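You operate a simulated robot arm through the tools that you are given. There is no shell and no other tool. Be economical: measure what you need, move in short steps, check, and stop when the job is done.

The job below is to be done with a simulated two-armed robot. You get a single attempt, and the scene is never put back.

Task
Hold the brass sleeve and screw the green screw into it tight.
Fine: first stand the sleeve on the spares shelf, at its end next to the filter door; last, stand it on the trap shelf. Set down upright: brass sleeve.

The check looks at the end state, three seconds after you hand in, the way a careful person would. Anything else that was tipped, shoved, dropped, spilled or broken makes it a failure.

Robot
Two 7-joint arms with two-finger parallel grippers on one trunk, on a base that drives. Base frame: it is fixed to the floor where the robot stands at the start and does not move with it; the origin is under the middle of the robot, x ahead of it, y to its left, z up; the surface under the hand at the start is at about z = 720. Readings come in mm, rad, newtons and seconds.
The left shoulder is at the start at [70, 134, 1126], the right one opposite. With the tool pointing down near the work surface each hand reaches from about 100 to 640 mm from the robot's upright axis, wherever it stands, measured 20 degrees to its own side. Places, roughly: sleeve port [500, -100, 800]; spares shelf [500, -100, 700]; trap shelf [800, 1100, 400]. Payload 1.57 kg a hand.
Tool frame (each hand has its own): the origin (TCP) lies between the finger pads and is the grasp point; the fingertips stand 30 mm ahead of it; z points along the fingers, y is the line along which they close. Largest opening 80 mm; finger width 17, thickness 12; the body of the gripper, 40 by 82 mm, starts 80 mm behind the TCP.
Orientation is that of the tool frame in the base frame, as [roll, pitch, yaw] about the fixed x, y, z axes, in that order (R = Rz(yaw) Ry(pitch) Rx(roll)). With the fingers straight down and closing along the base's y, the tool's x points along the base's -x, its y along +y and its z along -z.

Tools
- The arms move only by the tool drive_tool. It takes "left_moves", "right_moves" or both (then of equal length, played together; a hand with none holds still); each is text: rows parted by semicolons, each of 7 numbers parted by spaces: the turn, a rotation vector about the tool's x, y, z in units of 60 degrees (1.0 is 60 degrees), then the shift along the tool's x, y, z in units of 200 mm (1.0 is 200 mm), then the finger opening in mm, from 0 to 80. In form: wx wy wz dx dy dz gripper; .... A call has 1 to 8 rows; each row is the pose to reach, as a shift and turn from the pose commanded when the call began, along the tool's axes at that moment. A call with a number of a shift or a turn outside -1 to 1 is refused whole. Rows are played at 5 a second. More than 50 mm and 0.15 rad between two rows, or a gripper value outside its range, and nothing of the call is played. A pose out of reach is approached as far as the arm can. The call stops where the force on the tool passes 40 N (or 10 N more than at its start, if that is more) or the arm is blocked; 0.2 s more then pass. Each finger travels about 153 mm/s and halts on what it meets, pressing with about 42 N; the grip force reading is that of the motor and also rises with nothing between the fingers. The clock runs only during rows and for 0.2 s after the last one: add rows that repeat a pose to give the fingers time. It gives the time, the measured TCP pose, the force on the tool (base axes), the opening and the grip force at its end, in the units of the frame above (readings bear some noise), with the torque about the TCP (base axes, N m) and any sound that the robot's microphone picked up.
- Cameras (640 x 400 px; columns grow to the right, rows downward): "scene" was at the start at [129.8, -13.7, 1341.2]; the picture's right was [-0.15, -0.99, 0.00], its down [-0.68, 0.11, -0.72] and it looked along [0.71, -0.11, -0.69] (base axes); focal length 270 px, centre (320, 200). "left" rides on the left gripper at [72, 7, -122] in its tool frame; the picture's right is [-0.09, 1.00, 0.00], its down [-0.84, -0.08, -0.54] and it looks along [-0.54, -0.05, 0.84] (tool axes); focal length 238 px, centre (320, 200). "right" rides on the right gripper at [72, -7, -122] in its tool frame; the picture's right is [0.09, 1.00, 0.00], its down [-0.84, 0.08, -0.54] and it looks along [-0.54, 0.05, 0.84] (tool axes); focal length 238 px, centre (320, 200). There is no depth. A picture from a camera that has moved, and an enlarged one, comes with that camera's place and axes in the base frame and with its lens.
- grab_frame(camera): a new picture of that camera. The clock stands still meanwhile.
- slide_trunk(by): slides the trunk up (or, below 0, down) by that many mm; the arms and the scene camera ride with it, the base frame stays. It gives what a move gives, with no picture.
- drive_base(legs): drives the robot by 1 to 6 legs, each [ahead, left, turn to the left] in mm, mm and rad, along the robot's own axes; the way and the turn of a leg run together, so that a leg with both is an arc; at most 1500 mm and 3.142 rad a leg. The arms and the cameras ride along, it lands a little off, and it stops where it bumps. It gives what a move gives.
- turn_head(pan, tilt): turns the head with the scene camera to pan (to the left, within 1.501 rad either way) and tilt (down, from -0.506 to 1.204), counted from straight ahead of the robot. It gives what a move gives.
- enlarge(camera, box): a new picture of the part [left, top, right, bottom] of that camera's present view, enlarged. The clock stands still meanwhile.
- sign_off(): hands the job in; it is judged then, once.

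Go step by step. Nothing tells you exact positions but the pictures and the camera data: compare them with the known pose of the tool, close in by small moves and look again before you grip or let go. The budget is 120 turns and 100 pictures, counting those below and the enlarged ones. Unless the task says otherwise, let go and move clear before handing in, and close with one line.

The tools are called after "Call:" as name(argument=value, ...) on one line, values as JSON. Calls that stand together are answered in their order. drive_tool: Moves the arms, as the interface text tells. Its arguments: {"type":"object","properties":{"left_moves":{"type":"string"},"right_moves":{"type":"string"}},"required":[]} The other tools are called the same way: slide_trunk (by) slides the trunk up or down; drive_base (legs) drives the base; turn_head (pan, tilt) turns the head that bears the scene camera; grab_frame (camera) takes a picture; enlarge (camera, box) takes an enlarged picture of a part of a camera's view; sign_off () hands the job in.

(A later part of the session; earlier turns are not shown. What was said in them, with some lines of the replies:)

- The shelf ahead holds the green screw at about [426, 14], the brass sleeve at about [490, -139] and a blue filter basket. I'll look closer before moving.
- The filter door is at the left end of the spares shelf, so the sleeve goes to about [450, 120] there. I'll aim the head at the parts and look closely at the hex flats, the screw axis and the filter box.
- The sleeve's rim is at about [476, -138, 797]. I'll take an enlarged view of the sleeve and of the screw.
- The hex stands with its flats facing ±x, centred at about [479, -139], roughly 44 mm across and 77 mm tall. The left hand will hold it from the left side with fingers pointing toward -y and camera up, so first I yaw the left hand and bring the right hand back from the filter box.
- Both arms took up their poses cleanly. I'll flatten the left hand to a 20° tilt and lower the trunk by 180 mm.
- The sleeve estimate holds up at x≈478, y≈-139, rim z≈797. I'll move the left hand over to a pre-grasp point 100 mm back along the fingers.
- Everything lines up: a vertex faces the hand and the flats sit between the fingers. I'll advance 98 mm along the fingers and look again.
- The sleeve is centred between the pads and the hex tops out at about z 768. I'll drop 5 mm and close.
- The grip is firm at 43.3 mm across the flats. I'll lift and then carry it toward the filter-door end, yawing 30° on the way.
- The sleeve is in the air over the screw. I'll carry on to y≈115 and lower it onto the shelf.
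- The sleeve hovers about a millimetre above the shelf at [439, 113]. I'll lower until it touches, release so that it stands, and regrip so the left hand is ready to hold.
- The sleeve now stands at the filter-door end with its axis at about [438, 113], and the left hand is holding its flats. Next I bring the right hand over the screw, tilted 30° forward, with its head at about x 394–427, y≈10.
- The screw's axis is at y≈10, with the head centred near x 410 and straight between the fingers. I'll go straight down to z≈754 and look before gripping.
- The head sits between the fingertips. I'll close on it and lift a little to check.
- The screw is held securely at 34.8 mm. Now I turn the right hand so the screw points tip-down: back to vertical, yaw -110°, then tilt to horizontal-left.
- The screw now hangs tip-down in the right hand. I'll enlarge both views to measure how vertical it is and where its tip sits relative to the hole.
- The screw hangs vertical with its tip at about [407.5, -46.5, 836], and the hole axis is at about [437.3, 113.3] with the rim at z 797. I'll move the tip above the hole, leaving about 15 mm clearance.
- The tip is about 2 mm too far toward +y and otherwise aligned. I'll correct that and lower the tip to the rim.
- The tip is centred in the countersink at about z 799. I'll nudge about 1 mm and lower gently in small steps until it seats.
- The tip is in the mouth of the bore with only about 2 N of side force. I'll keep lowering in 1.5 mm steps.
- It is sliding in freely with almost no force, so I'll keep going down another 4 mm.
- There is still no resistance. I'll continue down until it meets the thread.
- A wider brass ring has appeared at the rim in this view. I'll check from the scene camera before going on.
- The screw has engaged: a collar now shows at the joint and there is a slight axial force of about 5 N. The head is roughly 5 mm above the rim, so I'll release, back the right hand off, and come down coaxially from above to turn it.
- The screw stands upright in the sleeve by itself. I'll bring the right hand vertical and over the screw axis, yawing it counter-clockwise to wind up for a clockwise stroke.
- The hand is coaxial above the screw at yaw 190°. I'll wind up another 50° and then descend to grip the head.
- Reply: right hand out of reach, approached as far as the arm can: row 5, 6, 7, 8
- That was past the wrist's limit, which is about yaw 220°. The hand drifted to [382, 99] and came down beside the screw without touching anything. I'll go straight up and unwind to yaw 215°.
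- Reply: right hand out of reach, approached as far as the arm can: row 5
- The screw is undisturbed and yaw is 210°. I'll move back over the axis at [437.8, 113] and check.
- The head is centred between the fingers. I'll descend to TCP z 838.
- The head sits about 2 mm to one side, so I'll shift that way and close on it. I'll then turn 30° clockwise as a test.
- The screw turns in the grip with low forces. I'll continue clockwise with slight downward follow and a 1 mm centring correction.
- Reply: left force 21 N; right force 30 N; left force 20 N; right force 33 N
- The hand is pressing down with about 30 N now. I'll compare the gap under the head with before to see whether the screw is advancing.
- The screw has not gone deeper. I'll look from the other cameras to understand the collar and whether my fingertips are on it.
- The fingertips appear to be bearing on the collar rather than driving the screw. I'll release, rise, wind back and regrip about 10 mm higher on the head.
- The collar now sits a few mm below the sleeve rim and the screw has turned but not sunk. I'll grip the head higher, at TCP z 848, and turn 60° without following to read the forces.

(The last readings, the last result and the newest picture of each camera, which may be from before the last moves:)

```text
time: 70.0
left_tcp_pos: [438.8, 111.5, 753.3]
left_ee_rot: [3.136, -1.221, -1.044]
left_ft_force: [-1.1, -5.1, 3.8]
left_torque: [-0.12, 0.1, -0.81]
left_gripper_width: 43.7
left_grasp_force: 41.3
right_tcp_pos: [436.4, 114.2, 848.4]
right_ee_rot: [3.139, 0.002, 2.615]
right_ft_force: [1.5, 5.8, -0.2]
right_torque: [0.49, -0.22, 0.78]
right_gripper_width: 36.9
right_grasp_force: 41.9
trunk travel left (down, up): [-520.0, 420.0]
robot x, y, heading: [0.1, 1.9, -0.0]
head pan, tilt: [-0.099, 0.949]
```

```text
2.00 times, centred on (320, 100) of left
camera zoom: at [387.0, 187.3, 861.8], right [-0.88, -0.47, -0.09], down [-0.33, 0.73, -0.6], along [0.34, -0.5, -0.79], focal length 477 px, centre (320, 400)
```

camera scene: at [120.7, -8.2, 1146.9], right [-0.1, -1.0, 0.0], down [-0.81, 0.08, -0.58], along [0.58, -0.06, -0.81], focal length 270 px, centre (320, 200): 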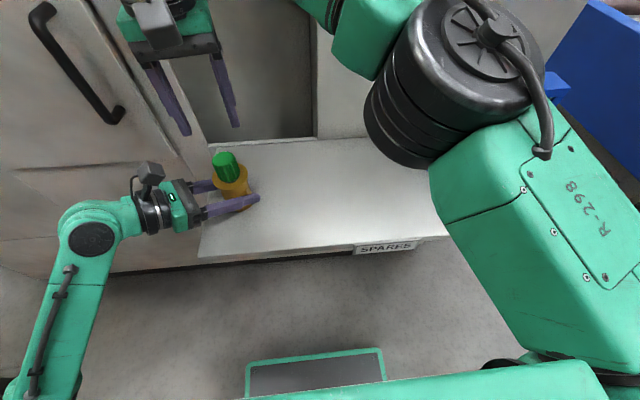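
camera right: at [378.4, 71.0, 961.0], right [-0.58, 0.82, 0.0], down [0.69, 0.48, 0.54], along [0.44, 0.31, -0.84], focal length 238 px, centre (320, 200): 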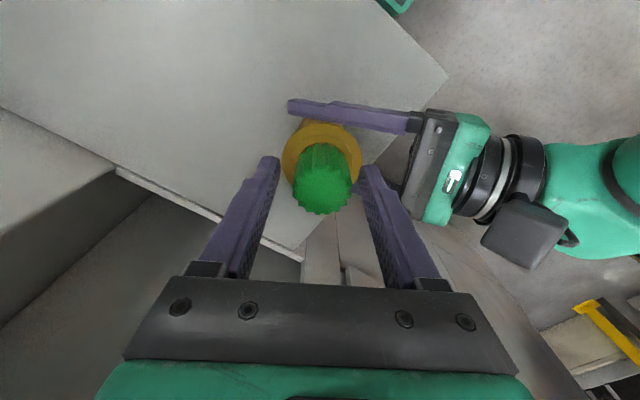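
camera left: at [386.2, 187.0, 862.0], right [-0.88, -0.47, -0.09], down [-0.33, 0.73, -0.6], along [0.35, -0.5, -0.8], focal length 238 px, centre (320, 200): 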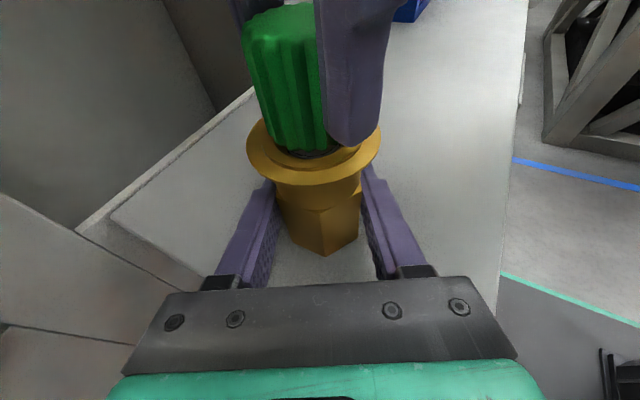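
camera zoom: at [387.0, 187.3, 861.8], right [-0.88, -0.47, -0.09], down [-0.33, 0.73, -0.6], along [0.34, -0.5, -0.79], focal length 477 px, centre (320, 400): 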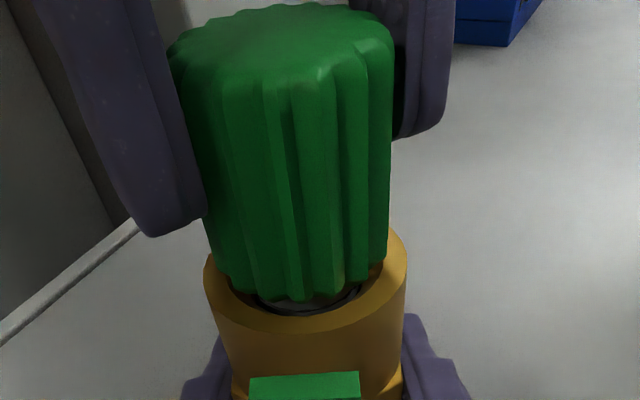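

The collar has dropped away, a green tab has popped out on the sleeve, and the turning torque has risen to 0.8 Nm. I'll look at the whole sleeve.

Call:
grab_frame(camera="left")

Call:
enlarge(camera="scene", box=[180, 120, 308, 200])

```text
39 pictures are left
camera left: at [387.0, 187.3, 861.8], right [-0.88, -0.47, -0.09], down [-0.33, 0.73, -0.6], along [0.34, -0.5, -0.79], focal length 238 px, centre (320, 200)
```

left: 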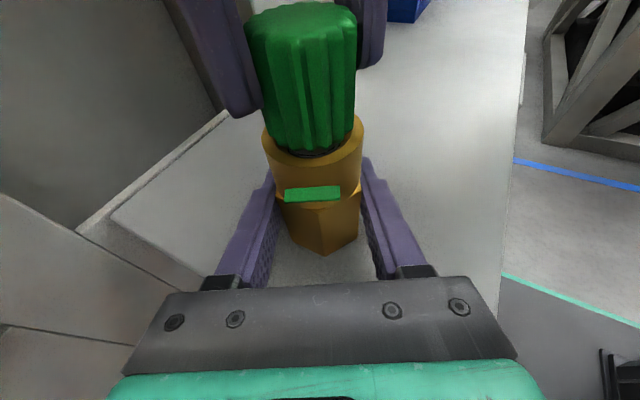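

```text
5.00 times, centred on (244, 160) of scene
camera zoom: at [120.5, -8.4, 1146.9], right [-0.1, -1.0, 0.0], down [-0.81, 0.08, -0.58], along [0.58, -0.06, -0.81], focal length 1352 px, centre (700, 400)
```

zoom: 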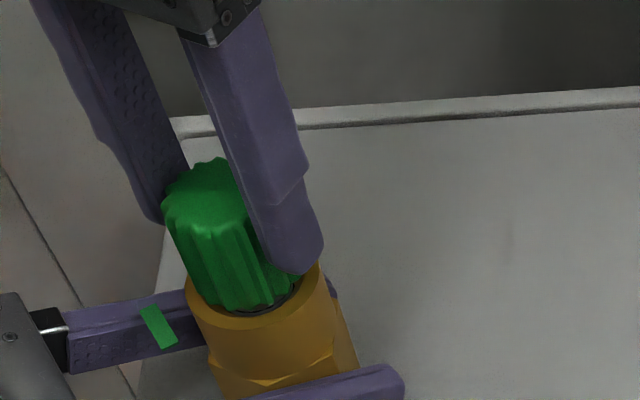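

A green marker has replaced the brass collar, which looks like the tightness indicator. I'll give it one small extra 10° turn to confirm it has stalled.

Call:
drive_tool(right_moves="0 0 0.08 0 0 0 25;0 0 0.167 0 0 0 25;0 0 0.167 0 0 0 25")

Call:
grab_frame(camera="left")

```text
time: 70.8
left_tcp_pos: [438.4, 114.0, 754.3]
left_ee_rot: [3.139, -1.222, -1.045]
left_ft_force: [-4.1, -9.0, 2.1]
left_torque: [0.1, -0.01, -0.25]
left_gripper_width: 43.8
left_grasp_force: 42.0
right_tcp_pos: [436.8, 114.7, 848.5]
right_ee_rot: [3.14, 0.001, 2.44]
right_ft_force: [2.8, 8.5, -3.0]
right_torque: [0.61, -0.23, 0.27]
right_gripper_width: 37.4
right_grasp_force: 41.8
trunk travel left (down, up): [-520.0, 420.0]
robot x, y, heading: [0.3, 1.6, -0.0]
head pan, tilt: [-0.099, 0.949]
```

```text
37 pictures are left
camera left: at [387.0, 187.4, 861.8], right [-0.88, -0.47, -0.09], down [-0.33, 0.73, -0.6], along [0.35, -0.5, -0.79], focal length 238 px, centre (320, 200)
```

left: 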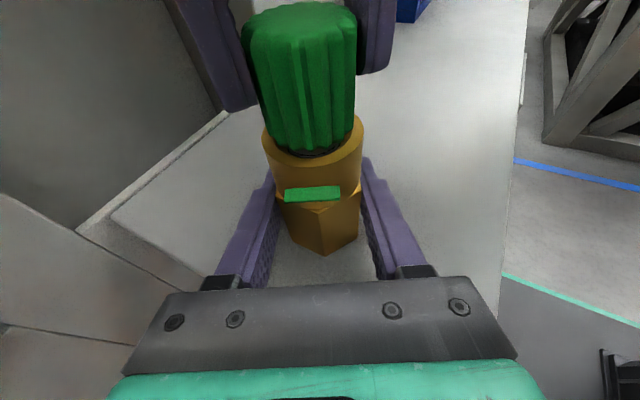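

The screw no longer turns and the fingers slip over its ribs, so it is tight. I'll release the right hand, raise it clear and turn the head to find the trap shelf.

Call:
drive_tool(right_moves="0 0 0 0 0 0 45;0 0 0 0 0 0 60;0 0 0 0 0 -0.1 60;0 0 0 0 0 -0.25 60;0 0 0 0 0 -0.45 60;0 0 0 0 0 -0.65 60")

Call:
enlarge(camera="left", box=[160, 0, 480, 200])

Call:
turn_head(pan=0.9, tilt=0.6)

Call:
grab_frame(camera="scene")

```text
time: 72.2
left_tcp_pos: [437.8, 112.4, 753.5]
left_ee_rot: [3.14, -1.22, -1.045]
left_ft_force: [-0.4, 1.8, 2.7]
left_torque: [-0.07, 0.1, -0.09]
left_gripper_width: 43.6
left_grasp_force: 41.9
right_tcp_pos: [440.0, 105.2, 979.0]
right_ee_rot: [3.132, -0.01, 2.425]
right_ft_force: [0.1, -0.4, 0.8]
right_torque: [0.04, 0.04, 0.0]
right_gripper_width: 59.9
right_grasp_force: 0.0
trunk travel left (down, up): [-520.0, 420.0]
robot x, y, heading: [-1.6, -2.5, -0.001]
head pan, tilt: [-0.099, 0.949]
```

```text
2.00 times, centred on (320, 100) of left
camera zoom: at [386.5, 187.6, 861.9], right [-0.88, -0.47, -0.09], down [-0.33, 0.73, -0.6], along [0.35, -0.5, -0.79], focal length 477 px, centre (320, 400)
```

zoom: 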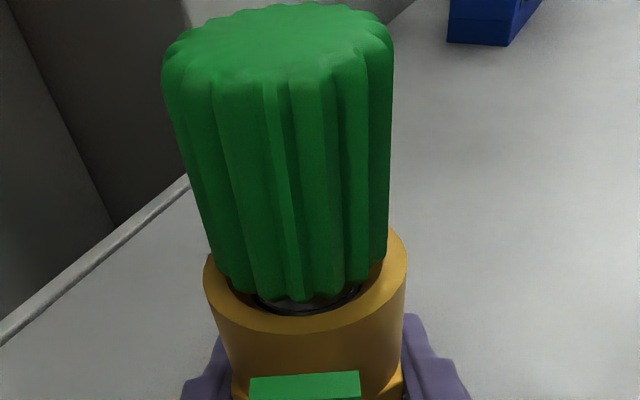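

```text
time: 73.4
left_tcp_pos: [438.6, 113.5, 754.1]
left_ee_rot: [3.139, -1.222, -1.043]
left_ft_force: [-1.2, -0.9, 0.2]
left_torque: [-0.1, 0.05, -0.02]
left_gripper_width: 43.6
left_grasp_force: 42.2
right_tcp_pos: [440.3, 104.7, 978.0]
right_ee_rot: [3.136, -0.008, 2.425]
right_ft_force: [-0.4, 0.0, 1.0]
right_torque: [0.01, -0.02, -0.02]
right_gripper_width: 59.9
right_grasp_force: 0.1
trunk travel left (down, up): [-520.0, 420.0]
robot x, y, heading: [3.6, -2.2, -0.001]
head pan, tilt: [0.901, 0.6]
```

```text
35 pictures are left
camera scene: at [103.1, 67.9, 1175.3], right [0.78, -0.62, 0.0], down [-0.35, -0.44, -0.82], along [0.51, 0.65, -0.57], focal length 270 px, centre (320, 200)
```

scene: 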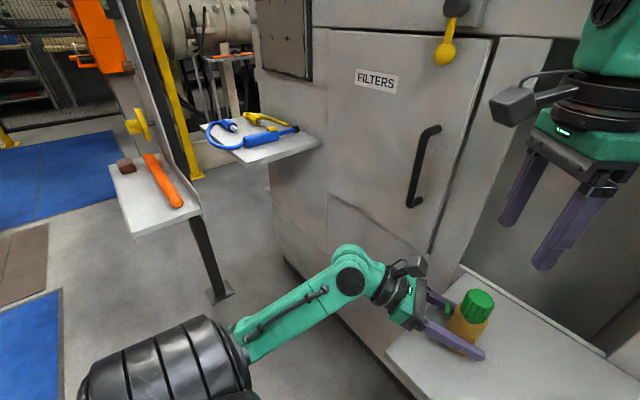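

The screw is tight and the assembly stands upright. I'll enlarge the left side of the scene to look for labels and the trap shelf.

Call:
enlarge(camera="scene", box=[60, 60, 380, 260])

Call:
turn_head(pan=1.45, tilt=0.4)

Call:
grab_frame(camera="scene")

```text
2.00 times, centred on (220, 160) of scene
camera zoom: at [103.1, 67.9, 1175.3], right [0.78, -0.62, 0.0], down [-0.35, -0.44, -0.82], along [0.51, 0.65, -0.57], focal length 541 px, centre (520, 280)
```

zoom: 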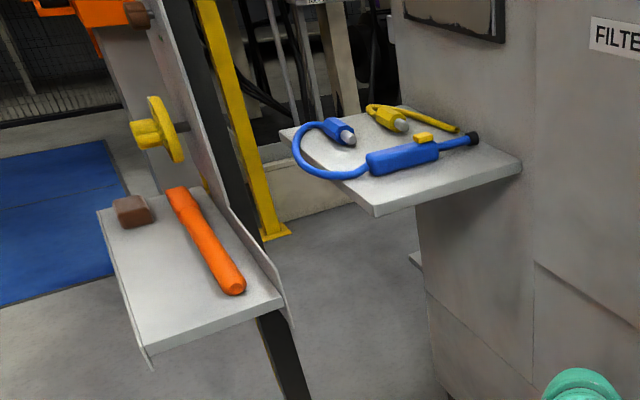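

```text
time: 74.4
left_tcp_pos: [439.0, 112.3, 753.4]
left_ee_rot: [3.14, -1.222, -1.045]
left_ft_force: [-0.4, 0.2, 0.1]
left_torque: [-0.09, 0.03, -0.03]
left_gripper_width: 43.8
left_grasp_force: 42.3
right_tcp_pos: [441.0, 105.7, 979.3]
right_ee_rot: [3.134, -0.005, 2.426]
right_ft_force: [-0.2, 0.5, -0.5]
right_torque: [0.03, -0.03, 0.02]
right_gripper_width: 59.8
right_grasp_force: 0.1
trunk travel left (down, up): [-520.0, 420.0]
robot x, y, heading: [-2.0, -1.0, -0.0]
head pan, tilt: [1.45, 0.4]
```

```text
33 pictures are left
camera scene: at [59.4, 90.8, 1193.5], right [0.99, -0.12, 0.0], down [-0.05, -0.39, -0.92], along [0.11, 0.91, -0.39], focal length 270 px, centre (320, 200)
```

scene: 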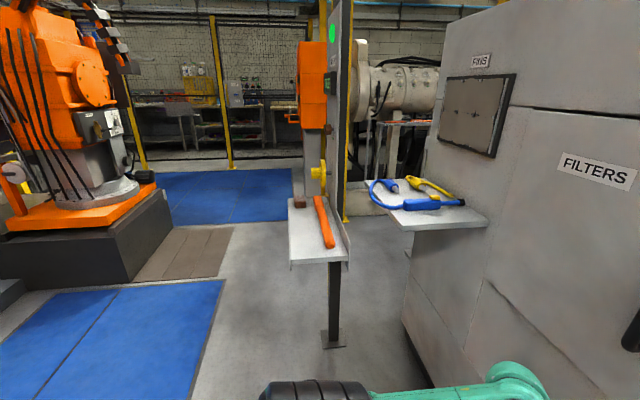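

The trap shelf is on the machine's far end face: its edge shows at about [635, 1190, 400], and the station between leaves no corridor. I'll have to drive round behind that station, so I lift the assembly and tuck both arms first.

Call:
drive_tool(right_moves="0 0 -0.114 -0.044 -0.127 0 60;0 0 -0.228 -0.088 -0.254 0 60;0 0 -0.342 -0.132 -0.381 0 60;0 0 -0.456 -0.177 -0.509 0 60;0 0 -0.57 -0.221 -0.636 0 60;0 0 -0.683 -0.265 -0.763 0 60;0 0 -0.683 -0.265 -0.763 0 60")

Call:
drive_tool(right_moves="0 0 0 0.04 -0.175 0 60;0 0 0 0.08 -0.35 0 60;0 0 0 0.12 -0.525 0 60;0 0 0 0.16 -0.7 0 60", left_moves="0 0 0 0.118 0 -0.043 30;0 0 0 0.235 0 -0.086 30;0 0 0 0.353 0 -0.128 30;0 0 0 0.47 0 -0.171 30")

Call:
drive_tool(left_moves="0 0 0 -0.025 0.13 -0.07 30;0 0 0 -0.05 0.26 -0.14 30;0 0 0 -0.077 0.39 -0.2115 30;0 0 0 -0.077 0.39 -0.2115 30")

Call:
grab_frame(camera="left")

```text
time: 76.0
left_tcp_pos: [438.4, 113.3, 754.2]
left_ee_rot: [3.139, -1.221, -1.045]
left_ft_force: [-0.8, -0.5, 0.3]
left_torque: [-0.08, 0.01, -0.01]
left_gripper_width: 43.4
left_grasp_force: 41.7
right_tcp_pos: [379.1, -36.0, 976.6]
right_ee_rot: [3.141, 0.0, -3.124]
right_ft_force: [-1.0, 0.3, -0.7]
right_torque: [0.03, 0.02, -0.02]
right_gripper_width: 59.8
right_grasp_force: 0.1
trunk travel left (down, up): [-520.0, 420.0]
robot x, y, heading: [2.2, 0.1, 0.001]
head pan, tilt: [1.45, 0.4]
```

```text
time: 77.0
left_tcp_pos: [439.1, 113.2, 854.6]
left_ee_rot: [-3.14, -1.222, -1.048]
left_ft_force: [0.0, 0.7, -2.8]
left_torque: [-0.01, -0.02, 0.02]
left_gripper_width: 43.6
left_grasp_force: 42.2
right_tcp_pos: [348.1, -178.6, 977.2]
right_ee_rot: [3.139, -0.001, -3.125]
right_ft_force: [-0.8, -0.4, 0.1]
right_torque: [0.0, -0.02, -0.01]
right_gripper_width: 59.8
right_grasp_force: 0.0
trunk travel left (down, up): [-520.0, 420.0]
robot x, y, heading: [3.7, -2.6, 0.001]
head pan, tilt: [1.45, 0.4]
```

```text
time: 78.0
left_tcp_pos: [429.1, 113.7, 853.3]
left_ee_rot: [3.14, -1.223, -1.045]
left_ft_force: [-0.7, -0.4, -2.0]
left_torque: [0.0, 0.0, 0.01]
left_gripper_width: 43.8
left_grasp_force: 42.1
left hand out of reach, approached as far as the arm can: row 1, 2, 3, 4
right_tcp_pos: [349.7, -175.7, 977.1]
right_ee_rot: [-3.141, 0.001, -3.127]
right_ft_force: [0.2, 0.0, 0.2]
right_torque: [0.01, -0.02, -0.01]
right_gripper_width: 59.5
right_grasp_force: 0.1
trunk travel left (down, up): [-520.0, 420.0]
robot x, y, heading: [1.0, 3.1, -0.006]
head pan, tilt: [1.45, 0.4]
```

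```text
32 pictures are left
camera left: at [377.6, 188.1, 961.8], right [-0.88, -0.47, -0.09], down [-0.33, 0.73, -0.6], along [0.35, -0.5, -0.79], focal length 238 px, centre (320, 200)
```

left: 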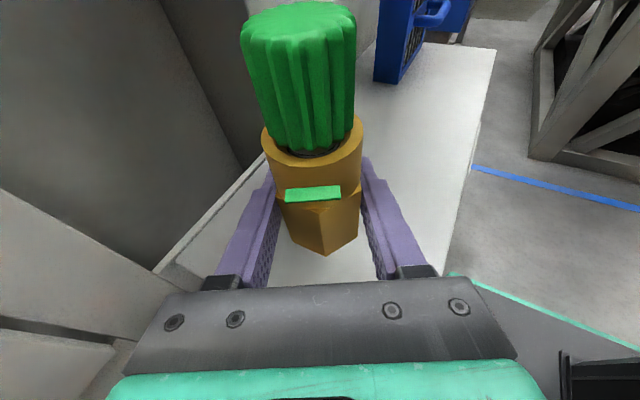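

The assembly lifted with the screw fixed. I'll back off 300 mm, turn 90° left, and look along the route.

Call:
drive_base(legs=[[-300, 0, 0], [0, 0, 1.571]])

Call:
turn_head(pan=0.0, tilt=0.5)

Call:
grab_frame(camera="scene")

```text
time: 83.9
left_tcp_pos: [-414.1, 429.3, 854.3]
left_ee_rot: [3.139, -1.223, 0.528]
left_ft_force: [0.0, -0.3, -2.0]
left_torque: [0.02, 0.0, 0.03]
left_gripper_width: 43.7
left_grasp_force: 42.4
right_tcp_pos: [-124.4, 348.7, 976.6]
right_ee_rot: [3.141, -0.001, -1.553]
right_ft_force: [-0.5, 0.2, 0.0]
right_torque: [0.01, 0.03, 0.0]
right_gripper_width: 59.9
right_grasp_force: 0.1
trunk travel left (down, up): [-520.0, 420.0]
robot x, y, heading: [-299.8, 0.6, 1.577]
head pan, tilt: [1.45, 0.4]
```

```text
time: 85.5
left_tcp_pos: [-415.4, 428.8, 852.7]
left_ee_rot: [3.14, -1.223, 0.528]
left_ft_force: [0.2, 0.2, -2.6]
left_torque: [0.0, 0.0, -0.02]
left_gripper_width: 43.6
left_grasp_force: 42.2
right_tcp_pos: [-124.6, 349.0, 976.7]
right_ee_rot: [-3.141, 0.0, -1.553]
right_ft_force: [0.4, -0.1, 0.5]
right_torque: [-0.01, 0.03, -0.01]
right_gripper_width: 59.8
right_grasp_force: 0.2
trunk travel left (down, up): [-520.0, 420.0]
robot x, y, heading: [-301.9, 1.4, 1.572]
head pan, tilt: [0.0, 0.499]
```

```text
31 pictures are left
camera scene: at [-303.8, 140.1, 1184.3], right [1.0, 0.0, 0.0], down [0.0, -0.48, -0.88], along [0.0, 0.88, -0.48], focal length 270 px, centre (320, 200)
```

scene: 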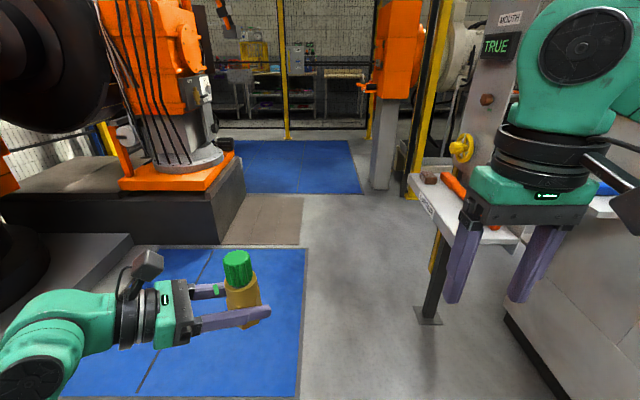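

The station's table spans roughly x 46–203, y 680–1111, and the corridor to its left and the area beyond are clear. I'll shift left 100 mm and drive ahead to about y 1700.

Call:
drive_base(legs=[[0, 100, 0], [1500, 0, 0], [200, 0, 0]])

Call:
turn_head(pan=-1.3, tilt=0.5)

Call:
grab_frame(camera="scene")

```text
time: 94.8
left_tcp_pos: [-521.4, 2125.6, 852.7]
left_ee_rot: [3.14, -1.221, 0.532]
left_ft_force: [-0.7, 0.4, -2.4]
left_torque: [-0.04, -0.02, -0.02]
left_gripper_width: 43.4
left_grasp_force: 41.9
right_tcp_pos: [-231.4, 2047.0, 976.7]
right_ee_rot: [-3.141, 0.0, -1.551]
right_ft_force: [-0.3, 0.6, -1.0]
right_torque: [-0.02, 0.04, 0.0]
right_gripper_width: 60.1
right_grasp_force: 0.1
trunk travel left (down, up): [-520.0, 420.0]
robot x, y, heading: [-407.2, 1692.7, 1.577]
head pan, tilt: [0.0, 0.499]
```

```text
time: 96.3
left_tcp_pos: [-521.4, 2125.2, 854.1]
left_ee_rot: [3.14, -1.222, 0.531]
left_ft_force: [-0.6, -0.3, -1.4]
left_torque: [-0.03, -0.02, 0.01]
left_gripper_width: 43.7
left_grasp_force: 41.6
right_tcp_pos: [-231.9, 2047.5, 977.4]
right_ee_rot: [-3.142, 0.0, -1.551]
right_ft_force: [-0.3, -0.2, 1.0]
right_torque: [-0.01, 0.01, 0.03]
right_gripper_width: 60.2
right_grasp_force: 0.0
trunk travel left (down, up): [-520.0, 420.0]
robot x, y, heading: [-406.7, 1691.7, 1.575]
head pan, tilt: [-1.3, 0.499]
```

```text
30 pictures are left
camera scene: at [-320.8, 1770.7, 1184.4], right [0.27, -0.96, 0.0], down [-0.46, -0.13, -0.88], along [0.84, 0.24, -0.48], focal length 270 px, centre (320, 200)
```

scene: 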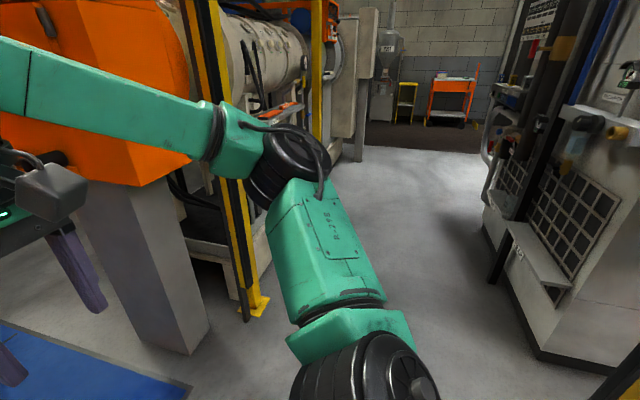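

I can see the trap shelf on the machine's end face. Before driving across, I'll look further right for obstacles near my path.

Call:
enlarge(camera="scene", box=[420, 160, 640, 298])

Call:
turn_head(pan=-1.5, tilt=0.9)

Call:
grab_frame(camera="scene")

```text
2.90 times, centred on (530, 229) of scene
camera zoom: at [-320.8, 1770.7, 1184.4], right [0.27, -0.96, 0.0], down [-0.46, -0.13, -0.88], along [0.84, 0.24, -0.48], focal length 784 px, centre (-289, 116)
```

zoom: 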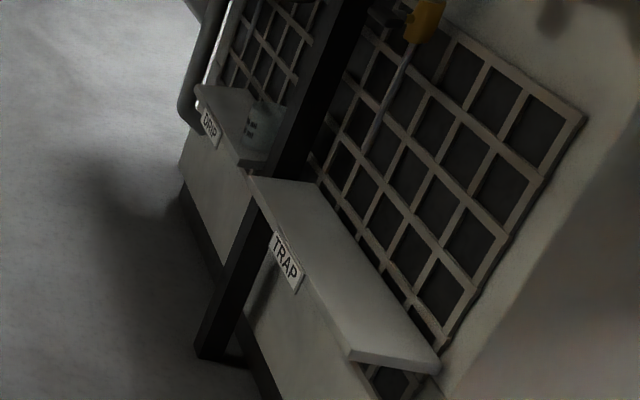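

```text
time: 97.1
left_tcp_pos: [-521.0, 2125.1, 853.1]
left_ee_rot: [3.139, -1.223, 0.531]
left_ft_force: [-0.2, 0.1, -2.7]
left_torque: [-0.01, 0.04, 0.0]
left_gripper_width: 43.9
left_grasp_force: 42.0
right_tcp_pos: [-231.3, 2047.8, 977.5]
right_ee_rot: [-3.142, -0.001, -1.55]
right_ft_force: [0.8, 0.3, -0.2]
right_torque: [-0.02, 0.01, -0.01]
right_gripper_width: 60.1
right_grasp_force: 0.1
trunk travel left (down, up): [-520.0, 420.0]
robot x, y, heading: [-408.1, 1694.6, 1.579]
head pan, tilt: [-1.499, 0.901]
```

```text
28 pictures are left
camera scene: at [-333.0, 1751.6, 1150.6], right [0.08, -1.0, 0.0], down [-0.78, -0.06, -0.62], along [0.62, 0.05, -0.78], focal length 270 px, centre (320, 200)
```

scene: 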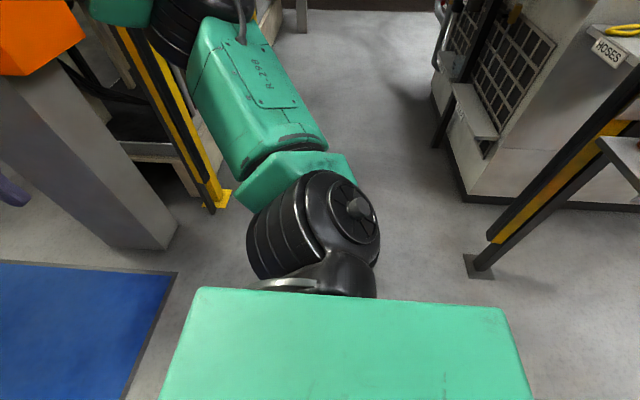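

The TRAP shelf is on the machine's end face, roughly x 650–1080, y 1060–1155, z≈415, and the floor beside it is clear. I'll drive right to about [690, 1690] and turn to face it.

Call:
drive_base(legs=[[0, -1100, 0], [0, 0, -1.571], [0, 0, -1.571]])

Call:
turn_head(pan=0.2, tilt=0.8)

Call:
grab_frame(camera="scene")

```text
time: 110.4
left_tcp_pos: [816.2, 1272.5, 853.7]
left_ee_rot: [3.141, -1.221, -2.594]
left_ft_force: [0.1, -0.2, -2.2]
left_torque: [0.0, 0.01, -0.01]
left_gripper_width: 43.5
left_grasp_force: 42.5
right_tcp_pos: [523.3, 1346.9, 977.3]
right_ee_rot: [3.141, 0.002, 1.609]
right_ft_force: [0.5, -0.5, 0.0]
right_torque: [0.01, 0.0, 0.02]
right_gripper_width: 60.1
right_grasp_force: 0.1
trunk travel left (down, up): [-520.0, 420.0]
robot x, y, heading: [694.0, 1698.9, -1.545]
head pan, tilt: [-1.499, 0.901]
```

```text
time: 112.1
left_tcp_pos: [816.1, 1273.3, 853.4]
left_ee_rot: [-3.142, -1.221, -2.593]
left_ft_force: [-0.3, 0.4, -1.2]
left_torque: [-0.01, -0.01, 0.01]
left_gripper_width: 43.4
left_grasp_force: 41.8
right_tcp_pos: [523.5, 1346.5, 976.2]
right_ee_rot: [3.141, 0.001, 1.609]
right_ft_force: [-0.1, -0.3, 0.1]
right_torque: [-0.01, -0.02, 0.02]
right_gripper_width: 60.1
right_grasp_force: 0.1
trunk travel left (down, up): [-520.0, 420.0]
robot x, y, heading: [694.7, 1703.8, -1.55]
head pan, tilt: [0.201, 0.799]
```

```text
27 pictures are left
camera scene: at [710.2, 1569.3, 1158.4], right [-0.98, -0.22, 0.0], down [-0.16, 0.7, -0.7], along [0.15, -0.68, -0.72], focal length 270 px, centre (320, 200)
```

scene: 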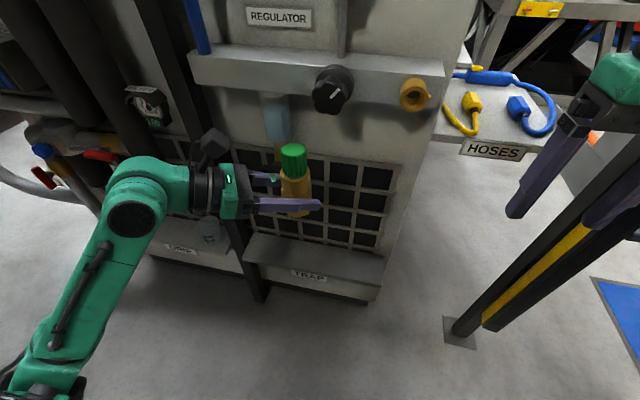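

I'm facing the TRAP shelf, which is clear, with a pillar at its left end near x 1076 and the HOSES shelf to the right. I'll pull the right hand back and lower the trunk 300 mm while still in front of the shelf.

Call:
drive_tool(right_moves="0 0 0 0.1 0 0 60;0 0 0 0.2 0 0 60;0 0 0 0.3 0 0 60;0 0 0 0.4 0 0 60")

Call:
slide_trunk(by=-300)

Call:
grab_frame(camera="scene")

Call:
grab_frame(camera="left")

```text
time: 113.1
left_tcp_pos: [814.7, 1274.8, 854.0]
left_ee_rot: [-3.14, -1.221, -2.595]
left_ft_force: [-0.2, -0.5, -2.4]
left_torque: [0.03, 0.01, 0.0]
left_gripper_width: 43.4
left_grasp_force: 41.9
right_tcp_pos: [520.0, 1428.3, 976.8]
right_ee_rot: [-3.141, 0.001, 1.608]
right_ft_force: [-0.1, 0.9, 0.3]
right_torque: [-0.02, 0.01, -0.02]
right_gripper_width: 60.1
right_grasp_force: 0.1
trunk travel left (down, up): [-520.0, 420.0]
robot x, y, heading: [691.3, 1700.1, -1.547]
head pan, tilt: [0.201, 0.799]
```

```text
time: 116.1
left_tcp_pos: [815.8, 1273.2, 553.8]
left_ee_rot: [3.14, -1.222, -2.593]
left_ft_force: [-0.2, -0.4, -2.0]
left_torque: [-0.02, 0.01, -0.04]
left_gripper_width: 43.6
left_grasp_force: 41.3
right_tcp_pos: [520.0, 1426.4, 677.6]
right_ee_rot: [-3.141, 0.0, 1.61]
right_ft_force: [-0.8, 0.1, -0.2]
right_torque: [-0.02, 0.01, 0.0]
right_gripper_width: 60.4
right_grasp_force: 0.0
trunk travel left (down, up): [-220.0, 720.0]
robot x, y, heading: [694.3, 1697.0, -1.554]
head pan, tilt: [0.201, 0.799]
```

```text
26 pictures are left
camera scene: at [710.2, 1569.5, 858.4], right [-0.98, -0.22, 0.0], down [-0.16, 0.7, -0.7], along [0.15, -0.68, -0.72], focal length 270 px, centre (320, 200)
```

scene: 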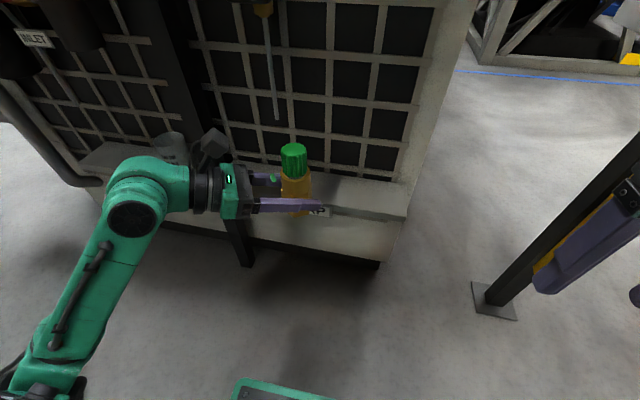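

```text
25 pictures are left
camera left: at [888.4, 1325.9, 661.9], right [-0.49, 0.87, -0.09], down [0.72, 0.35, -0.6], along [-0.49, -0.36, -0.79], focal length 238 px, centre (320, 200)
```

left: 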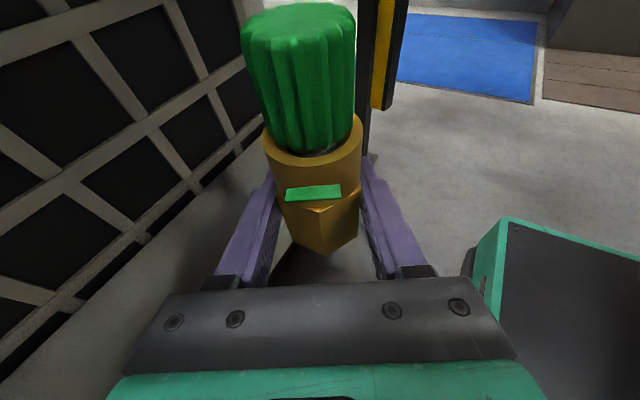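

The shelf appears near z 425–450 with its front edge around y 1185–1200. I'll enlarge to pin down its corners before driving in.

Call:
enlarge(camera="scene", box=[220, 90, 444, 230])

```text
2.86 times, centred on (332, 160) of scene
camera zoom: at [710.2, 1569.5, 858.4], right [-0.98, -0.22, 0.0], down [-0.16, 0.7, -0.7], along [0.15, -0.68, -0.72], focal length 773 px, centre (286, 314)
```

zoom: 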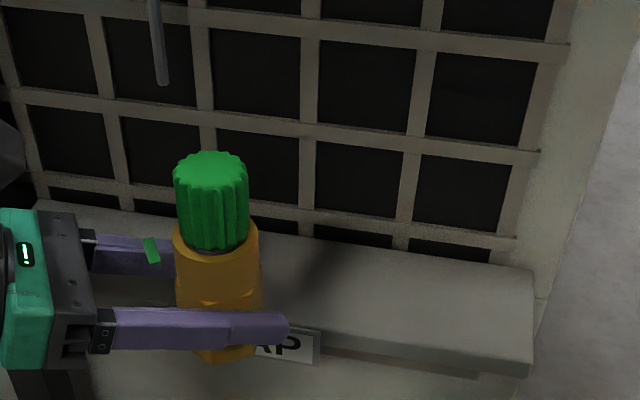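

The shelf top is at about z 432, spanning y 1073–1182, so I'll set the sleeve down at about [740, 1128]. I drive sideways and ahead with the sleeve still about 85 mm above the shelf.

Call:
drive_base(legs=[[0, -76, 0], [145, 0, 0]])

Call:
grab_frame(camera="scene")

Call:
grab_frame(camera="left")

```text
time: 118.1
left_tcp_pos: [744.1, 1126.4, 552.5]
left_ee_rot: [3.138, -1.22, -2.591]
left_ft_force: [-0.3, 0.2, -1.7]
left_torque: [-0.01, 0.01, -0.02]
left_gripper_width: 43.6
left_grasp_force: 41.9
right_tcp_pos: [448.4, 1279.4, 676.3]
right_ee_rot: [3.139, 0.0, 1.61]
right_ft_force: [-0.3, -0.6, -0.1]
right_torque: [0.0, 0.0, -0.03]
right_gripper_width: 60.0
right_grasp_force: 0.0
trunk travel left (down, up): [-220.0, 720.0]
robot x, y, heading: [625.1, 1555.6, -1.543]
head pan, tilt: [0.201, 0.799]
```

```text
23 pictures are left
camera scene: at [638.4, 1422.3, 858.3], right [-0.97, -0.22, 0.0], down [-0.16, 0.7, -0.7], along [0.16, -0.68, -0.72], focal length 270 px, centre (320, 200)
```

scene: 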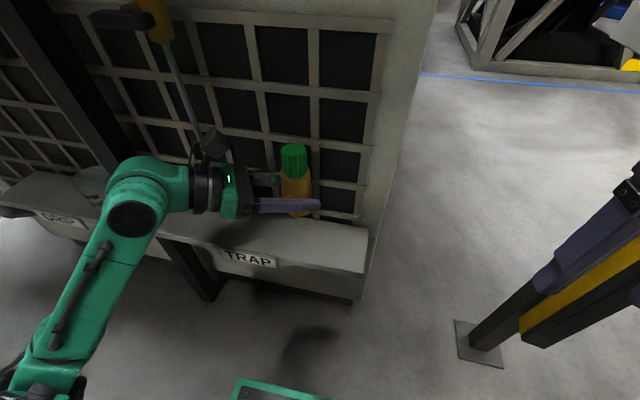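

```text
22 pictures are left
camera left: at [817.2, 1179.2, 661.7], right [-0.49, 0.87, -0.09], down [0.72, 0.35, -0.6], along [-0.49, -0.36, -0.79], focal length 238 px, centre (320, 200)
```

left: 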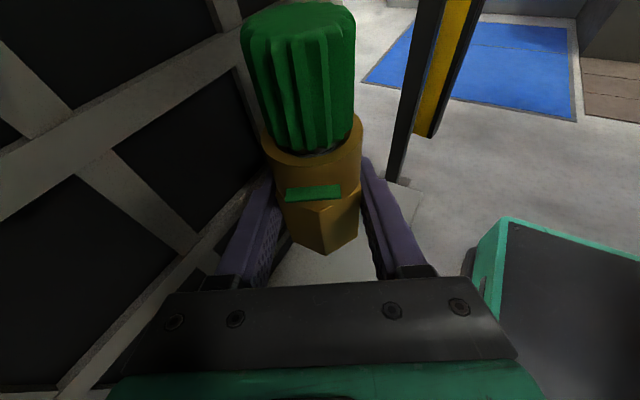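

The sleeve hangs over the shelf at [744, 1126], clear of the hanging rod and the grate. I'll lower 80 mm while easing 6 mm away from the wall.

Call:
drive_tool(left_moves="0 0 0 -0.08 0.0255 0.022 30;0 0 0 -0.18 0.0255 0.056 30;0 0 0 -0.28 0.0255 0.09 30;0 0 0 -0.381 0.0255 0.122 30;0 0 0 -0.381 0.0255 0.122 30")

Call:
enlarge(camera="scene", box=[200, 120, 392, 240])

Call:
grab_frame(camera="left")

```text
time: 119.3
left_tcp_pos: [743.6, 1133.4, 472.9]
left_ee_rot: [3.139, -1.222, -2.592]
left_ft_force: [0.0, 0.0, -1.5]
left_torque: [-0.05, 0.04, 0.01]
left_gripper_width: 43.6
left_grasp_force: 41.2
right_tcp_pos: [448.0, 1279.0, 676.6]
right_ee_rot: [-3.141, 0.001, 1.61]
right_ft_force: [0.6, 0.6, 0.3]
right_torque: [-0.02, -0.01, -0.01]
right_gripper_width: 60.1
right_grasp_force: 0.0
trunk travel left (down, up): [-220.0, 720.0]
robot x, y, heading: [622.5, 1553.6, -1.546]
head pan, tilt: [0.201, 0.799]
```

```text
3.33 times, centred on (296, 180) of scene
camera zoom: at [638.4, 1422.7, 858.4], right [-0.97, -0.22, 0.0], down [-0.16, 0.7, -0.7], along [0.16, -0.68, -0.72], focal length 901 px, centre (400, 267)
```

zoom: 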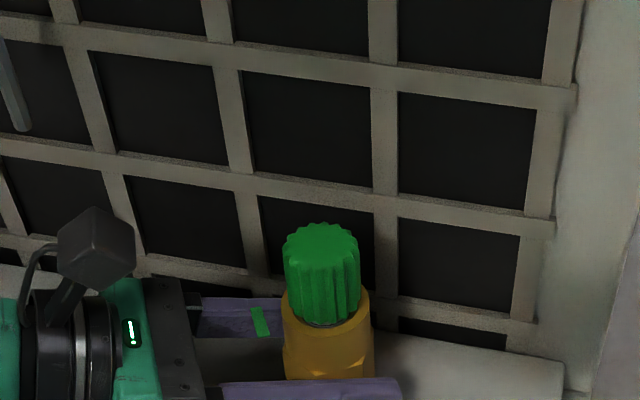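

```text
20 pictures are left
camera left: at [816.6, 1186.2, 581.8], right [-0.49, 0.87, -0.09], down [0.72, 0.35, -0.6], along [-0.49, -0.36, -0.79], focal length 238 px, centre (320, 200)
```

left: 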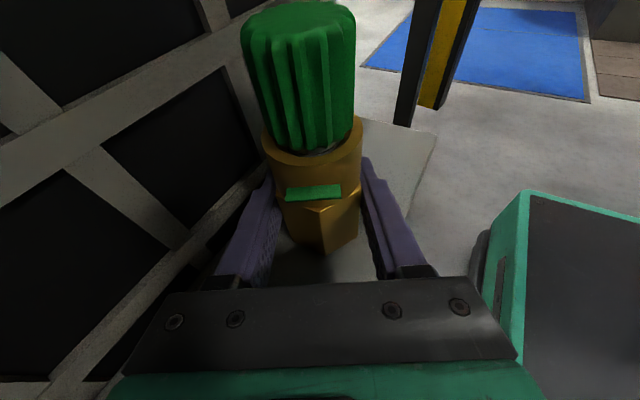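

Shelf corners agree: the front corner is at [612, 1178, 432]. I'll lower in small steps until I feel contact.

Call:
drive_tool(left_moves="0 0 0 -0.007 0 0.0026 30;0 0 0 -0.014 0 0.0051 30;0 0 0 -0.019 0 0.0068 30;0 0 0 -0.0235 0 0.0086 30;0 0 0 -0.0235 0 0.0086 30")

Call:
enlarge(camera="scene", box=[260, 160, 388, 240])

```text
time: 120.5
left_tcp_pos: [743.9, 1132.0, 473.8]
left_ee_rot: [-3.121, -1.229, -2.612]
left_ft_force: [3.7, -6.8, 33.8]
left_torque: [0.27, 0.03, -0.13]
left_gripper_width: 43.8
left_grasp_force: 41.7
right_tcp_pos: [448.3, 1280.6, 677.3]
right_ee_rot: [3.141, 0.003, 1.61]
right_ft_force: [-0.3, 0.1, 0.8]
right_torque: [-0.01, 0.01, 0.02]
right_gripper_width: 60.0
right_grasp_force: 0.2
trunk travel left (down, up): [-220.0, 720.0]
robot x, y, heading: [623.2, 1553.4, -1.545]
head pan, tilt: [0.201, 0.799]
```

```text
5.00 times, centred on (324, 200) of scene
camera zoom: at [637.7, 1425.3, 859.2], right [-0.97, -0.22, 0.0], down [-0.16, 0.7, -0.7], along [0.16, -0.68, -0.71], focal length 1352 px, centre (300, 200)
```

zoom: 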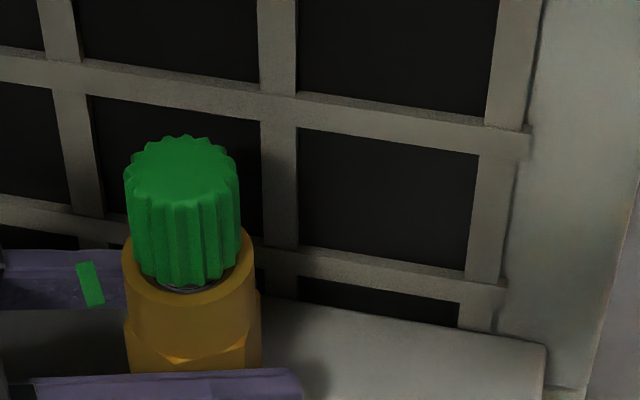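

Contact came at TCP z≈473.5 with 34 N of press. I'll back off about 4.5 mm of command to unload before letting go.

Call:
drive_tool(left_moves="0 0 0 0.01 0 -0.0036 30;0 0 0 0.0195 0 -0.0071 30;0 0 0 0.0195 0 -0.0071 30")

Call:
enlarge(camera="scene", box=[260, 160, 388, 240])

```text
time: 121.3
left_tcp_pos: [744.1, 1132.7, 472.2]
left_ee_rot: [3.139, -1.22, -2.593]
left_ft_force: [-3.2, -5.0, 12.1]
left_torque: [-0.38, 0.29, 0.03]
left_gripper_width: 43.9
left_grasp_force: 42.0
right_tcp_pos: [448.5, 1280.2, 678.0]
right_ee_rot: [-3.141, 0.002, 1.611]
right_ft_force: [-1.2, 0.1, 0.4]
right_torque: [0.02, -0.01, 0.02]
right_gripper_width: 60.1
right_grasp_force: 0.0
trunk travel left (down, up): [-220.0, 720.0]
robot x, y, heading: [618.9, 1552.3, -1.546]
head pan, tilt: [0.201, 0.799]
```

```text
5.00 times, centred on (324, 200) of scene
camera zoom: at [637.7, 1423.6, 858.4], right [-0.97, -0.22, 0.0], down [-0.16, 0.7, -0.7], along [0.16, -0.68, -0.72], focal length 1352 px, centre (300, 200)
```

zoom: 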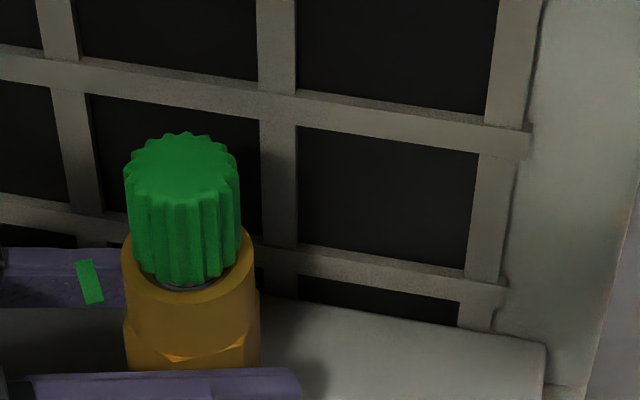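

About 12 N of load remains, so I'll ease up 1.2 mm more.

Call:
drive_tool(left_moves="0 0 0 0.0056 0 -0.002 30;0 0 0 0.0056 0 -0.002 30;0 0 0 0.0056 0 -0.002 30")

Call:
grab_frame(camera="left")

```text
time: 122.1
left_tcp_pos: [745.0, 1133.6, 472.6]
left_ee_rot: [3.138, -1.218, -2.589]
left_ft_force: [0.2, 0.4, 0.0]
left_torque: [0.02, 0.02, 0.0]
left_gripper_width: 43.6
left_grasp_force: 42.2
right_tcp_pos: [449.1, 1279.5, 676.9]
right_ee_rot: [-3.142, -0.001, 1.611]
right_ft_force: [0.4, 0.0, -0.3]
right_torque: [0.03, -0.01, 0.03]
right_gripper_width: 59.9
right_grasp_force: 0.1
trunk travel left (down, up): [-220.0, 720.0]
robot x, y, heading: [622.0, 1550.0, -1.544]
head pan, tilt: [0.201, 0.799]
```

```text
17 pictures are left
camera left: at [817.3, 1185.8, 581.4], right [-0.49, 0.87, -0.08], down [0.72, 0.35, -0.6], along [-0.49, -0.36, -0.8], focal length 238 px, centre (320, 200)
```

left: 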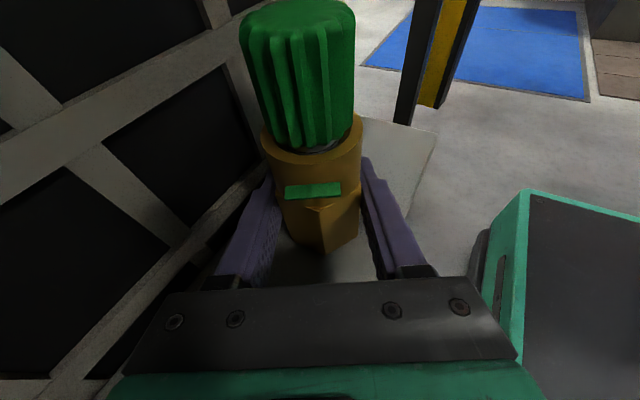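

The load is now zero, so the sleeve rests on the shelf. I'll open the fingers moderately, keeping them clear of the grate.

Call:
drive_tool(left_moves="0 0 0 0 0 0 48;0 0 0 0 0 0 56;0 0 0 0 0 0 62;0 0 0 0 0 0 62;0 0 0 0 0 0 62")

Call:
grab_frame(camera="left")

```text
time: 123.3
left_tcp_pos: [745.1, 1133.3, 473.7]
left_ee_rot: [3.141, -1.222, -2.593]
left_ft_force: [0.4, 1.1, -0.3]
left_torque: [0.01, 0.05, 0.03]
left_gripper_width: 62.1
left_grasp_force: 0.0
right_tcp_pos: [448.6, 1279.0, 675.8]
right_ee_rot: [3.141, -0.001, 1.61]
right_ft_force: [-0.4, 0.4, -0.2]
right_torque: [0.03, 0.03, 0.0]
right_gripper_width: 60.1
right_grasp_force: 0.0
trunk travel left (down, up): [-220.0, 720.0]
robot x, y, heading: [623.9, 1555.1, -1.546]
head pan, tilt: [0.201, 0.799]
```

```text
16 pictures are left
camera left: at [817.1, 1185.8, 582.4], right [-0.49, 0.87, -0.09], down [0.72, 0.35, -0.6], along [-0.49, -0.36, -0.79], focal length 238 px, centre (320, 200)
```

left: 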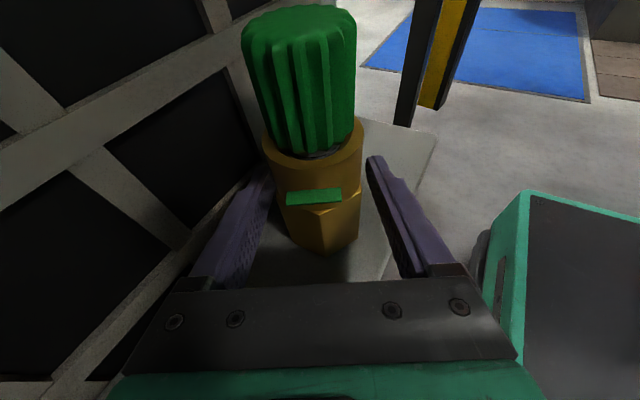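

The assembly stands by itself. I'll withdraw the left hand straight back along its fingers.

Call:
drive_tool(left_moves="0 0 0 0 0 -0.1 62;0 0 0 0 0 -0.2 62;0 0 0 0 0 -0.3 62;0 0 0 0 0 -0.4 62;0 0 0 0 0 -0.45 62")

Call:
grab_frame(camera="scene")

Call:
grab_frame(camera="left")

```text
time: 124.5
left_tcp_pos: [816.4, 1176.0, 504.9]
left_ee_rot: [3.139, -1.223, -2.596]
left_ft_force: [0.4, 0.7, 0.3]
left_torque: [0.02, 0.01, -0.02]
left_gripper_width: 62.3
left_grasp_force: 0.1
right_tcp_pos: [447.7, 1279.0, 676.6]
right_ee_rot: [-3.14, 0.0, 1.612]
right_ft_force: [0.7, 0.5, -0.4]
right_torque: [0.02, -0.01, -0.02]
right_gripper_width: 60.2
right_grasp_force: 0.0
trunk travel left (down, up): [-220.0, 720.0]
robot x, y, heading: [618.0, 1550.5, -1.546]
head pan, tilt: [0.201, 0.799]
```

```text
15 pictures are left
camera scene: at [638.4, 1422.8, 858.4], right [-0.97, -0.22, 0.0], down [-0.16, 0.7, -0.7], along [0.16, -0.68, -0.72], focal length 270 px, centre (320, 200)
```

scene: 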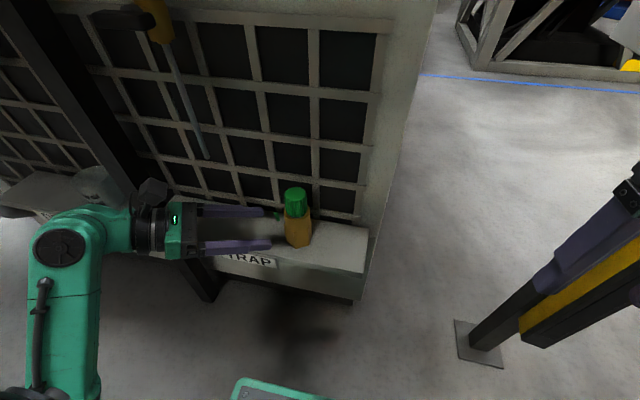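

```text
14 pictures are left
camera left: at [889.7, 1229.9, 613.1], right [-0.49, 0.87, -0.09], down [0.72, 0.35, -0.6], along [-0.49, -0.36, -0.79], focal length 238 px, centre (320, 200)
```

left: 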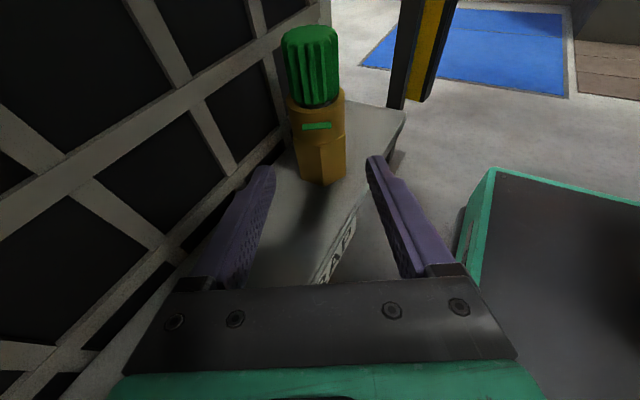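

The sleeve stands upright on the TRAP shelf with the screw tight and its green mark showing. I'll back the robot away to be well clear and take a last look.

Call:
drive_base(legs=[[-250, 0, 0]])

Call:
enlarge(camera="scene", box=[180, 40, 436, 200])

```text
time: 126.3
left_tcp_pos: [810.3, 1426.4, 504.6]
left_ee_rot: [3.141, -1.223, -2.59]
left_ft_force: [-0.1, 0.2, 1.1]
left_torque: [0.0, 0.01, -0.01]
left_gripper_width: 62.0
left_grasp_force: 0.1
right_tcp_pos: [444.1, 1527.5, 676.6]
right_ee_rot: [-3.141, 0.001, 1.614]
right_ft_force: [-0.9, -0.8, 0.4]
right_torque: [-0.01, 0.01, 0.01]
right_gripper_width: 60.1
right_grasp_force: 0.1
trunk travel left (down, up): [-220.0, 720.0]
robot x, y, heading: [616.3, 1797.8, -1.544]
head pan, tilt: [0.201, 0.799]
```

```text
2.50 times, centred on (308, 120) of scene
camera zoom: at [632.4, 1671.8, 858.5], right [-0.97, -0.23, 0.0], down [-0.16, 0.7, -0.7], along [0.16, -0.68, -0.72], focal length 676 px, centre (350, 400)
```

zoom: 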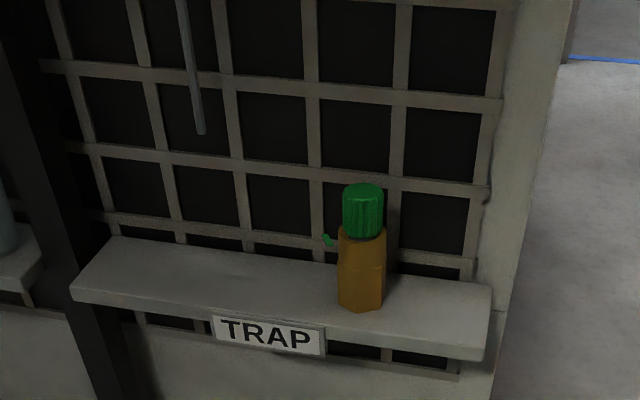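

The sleeve stands upright on the TRAP shelf with the green screw tight in it, and both hands are clear. I'm handing in.

Call:
sign_off()

```text
The job is handed in.
```

The green screw is tight in the brass sleeve, which stood first at the filter-door end of the spares shelf and now stands upright on the trap shelf; nothing else was disturbed that I could see.
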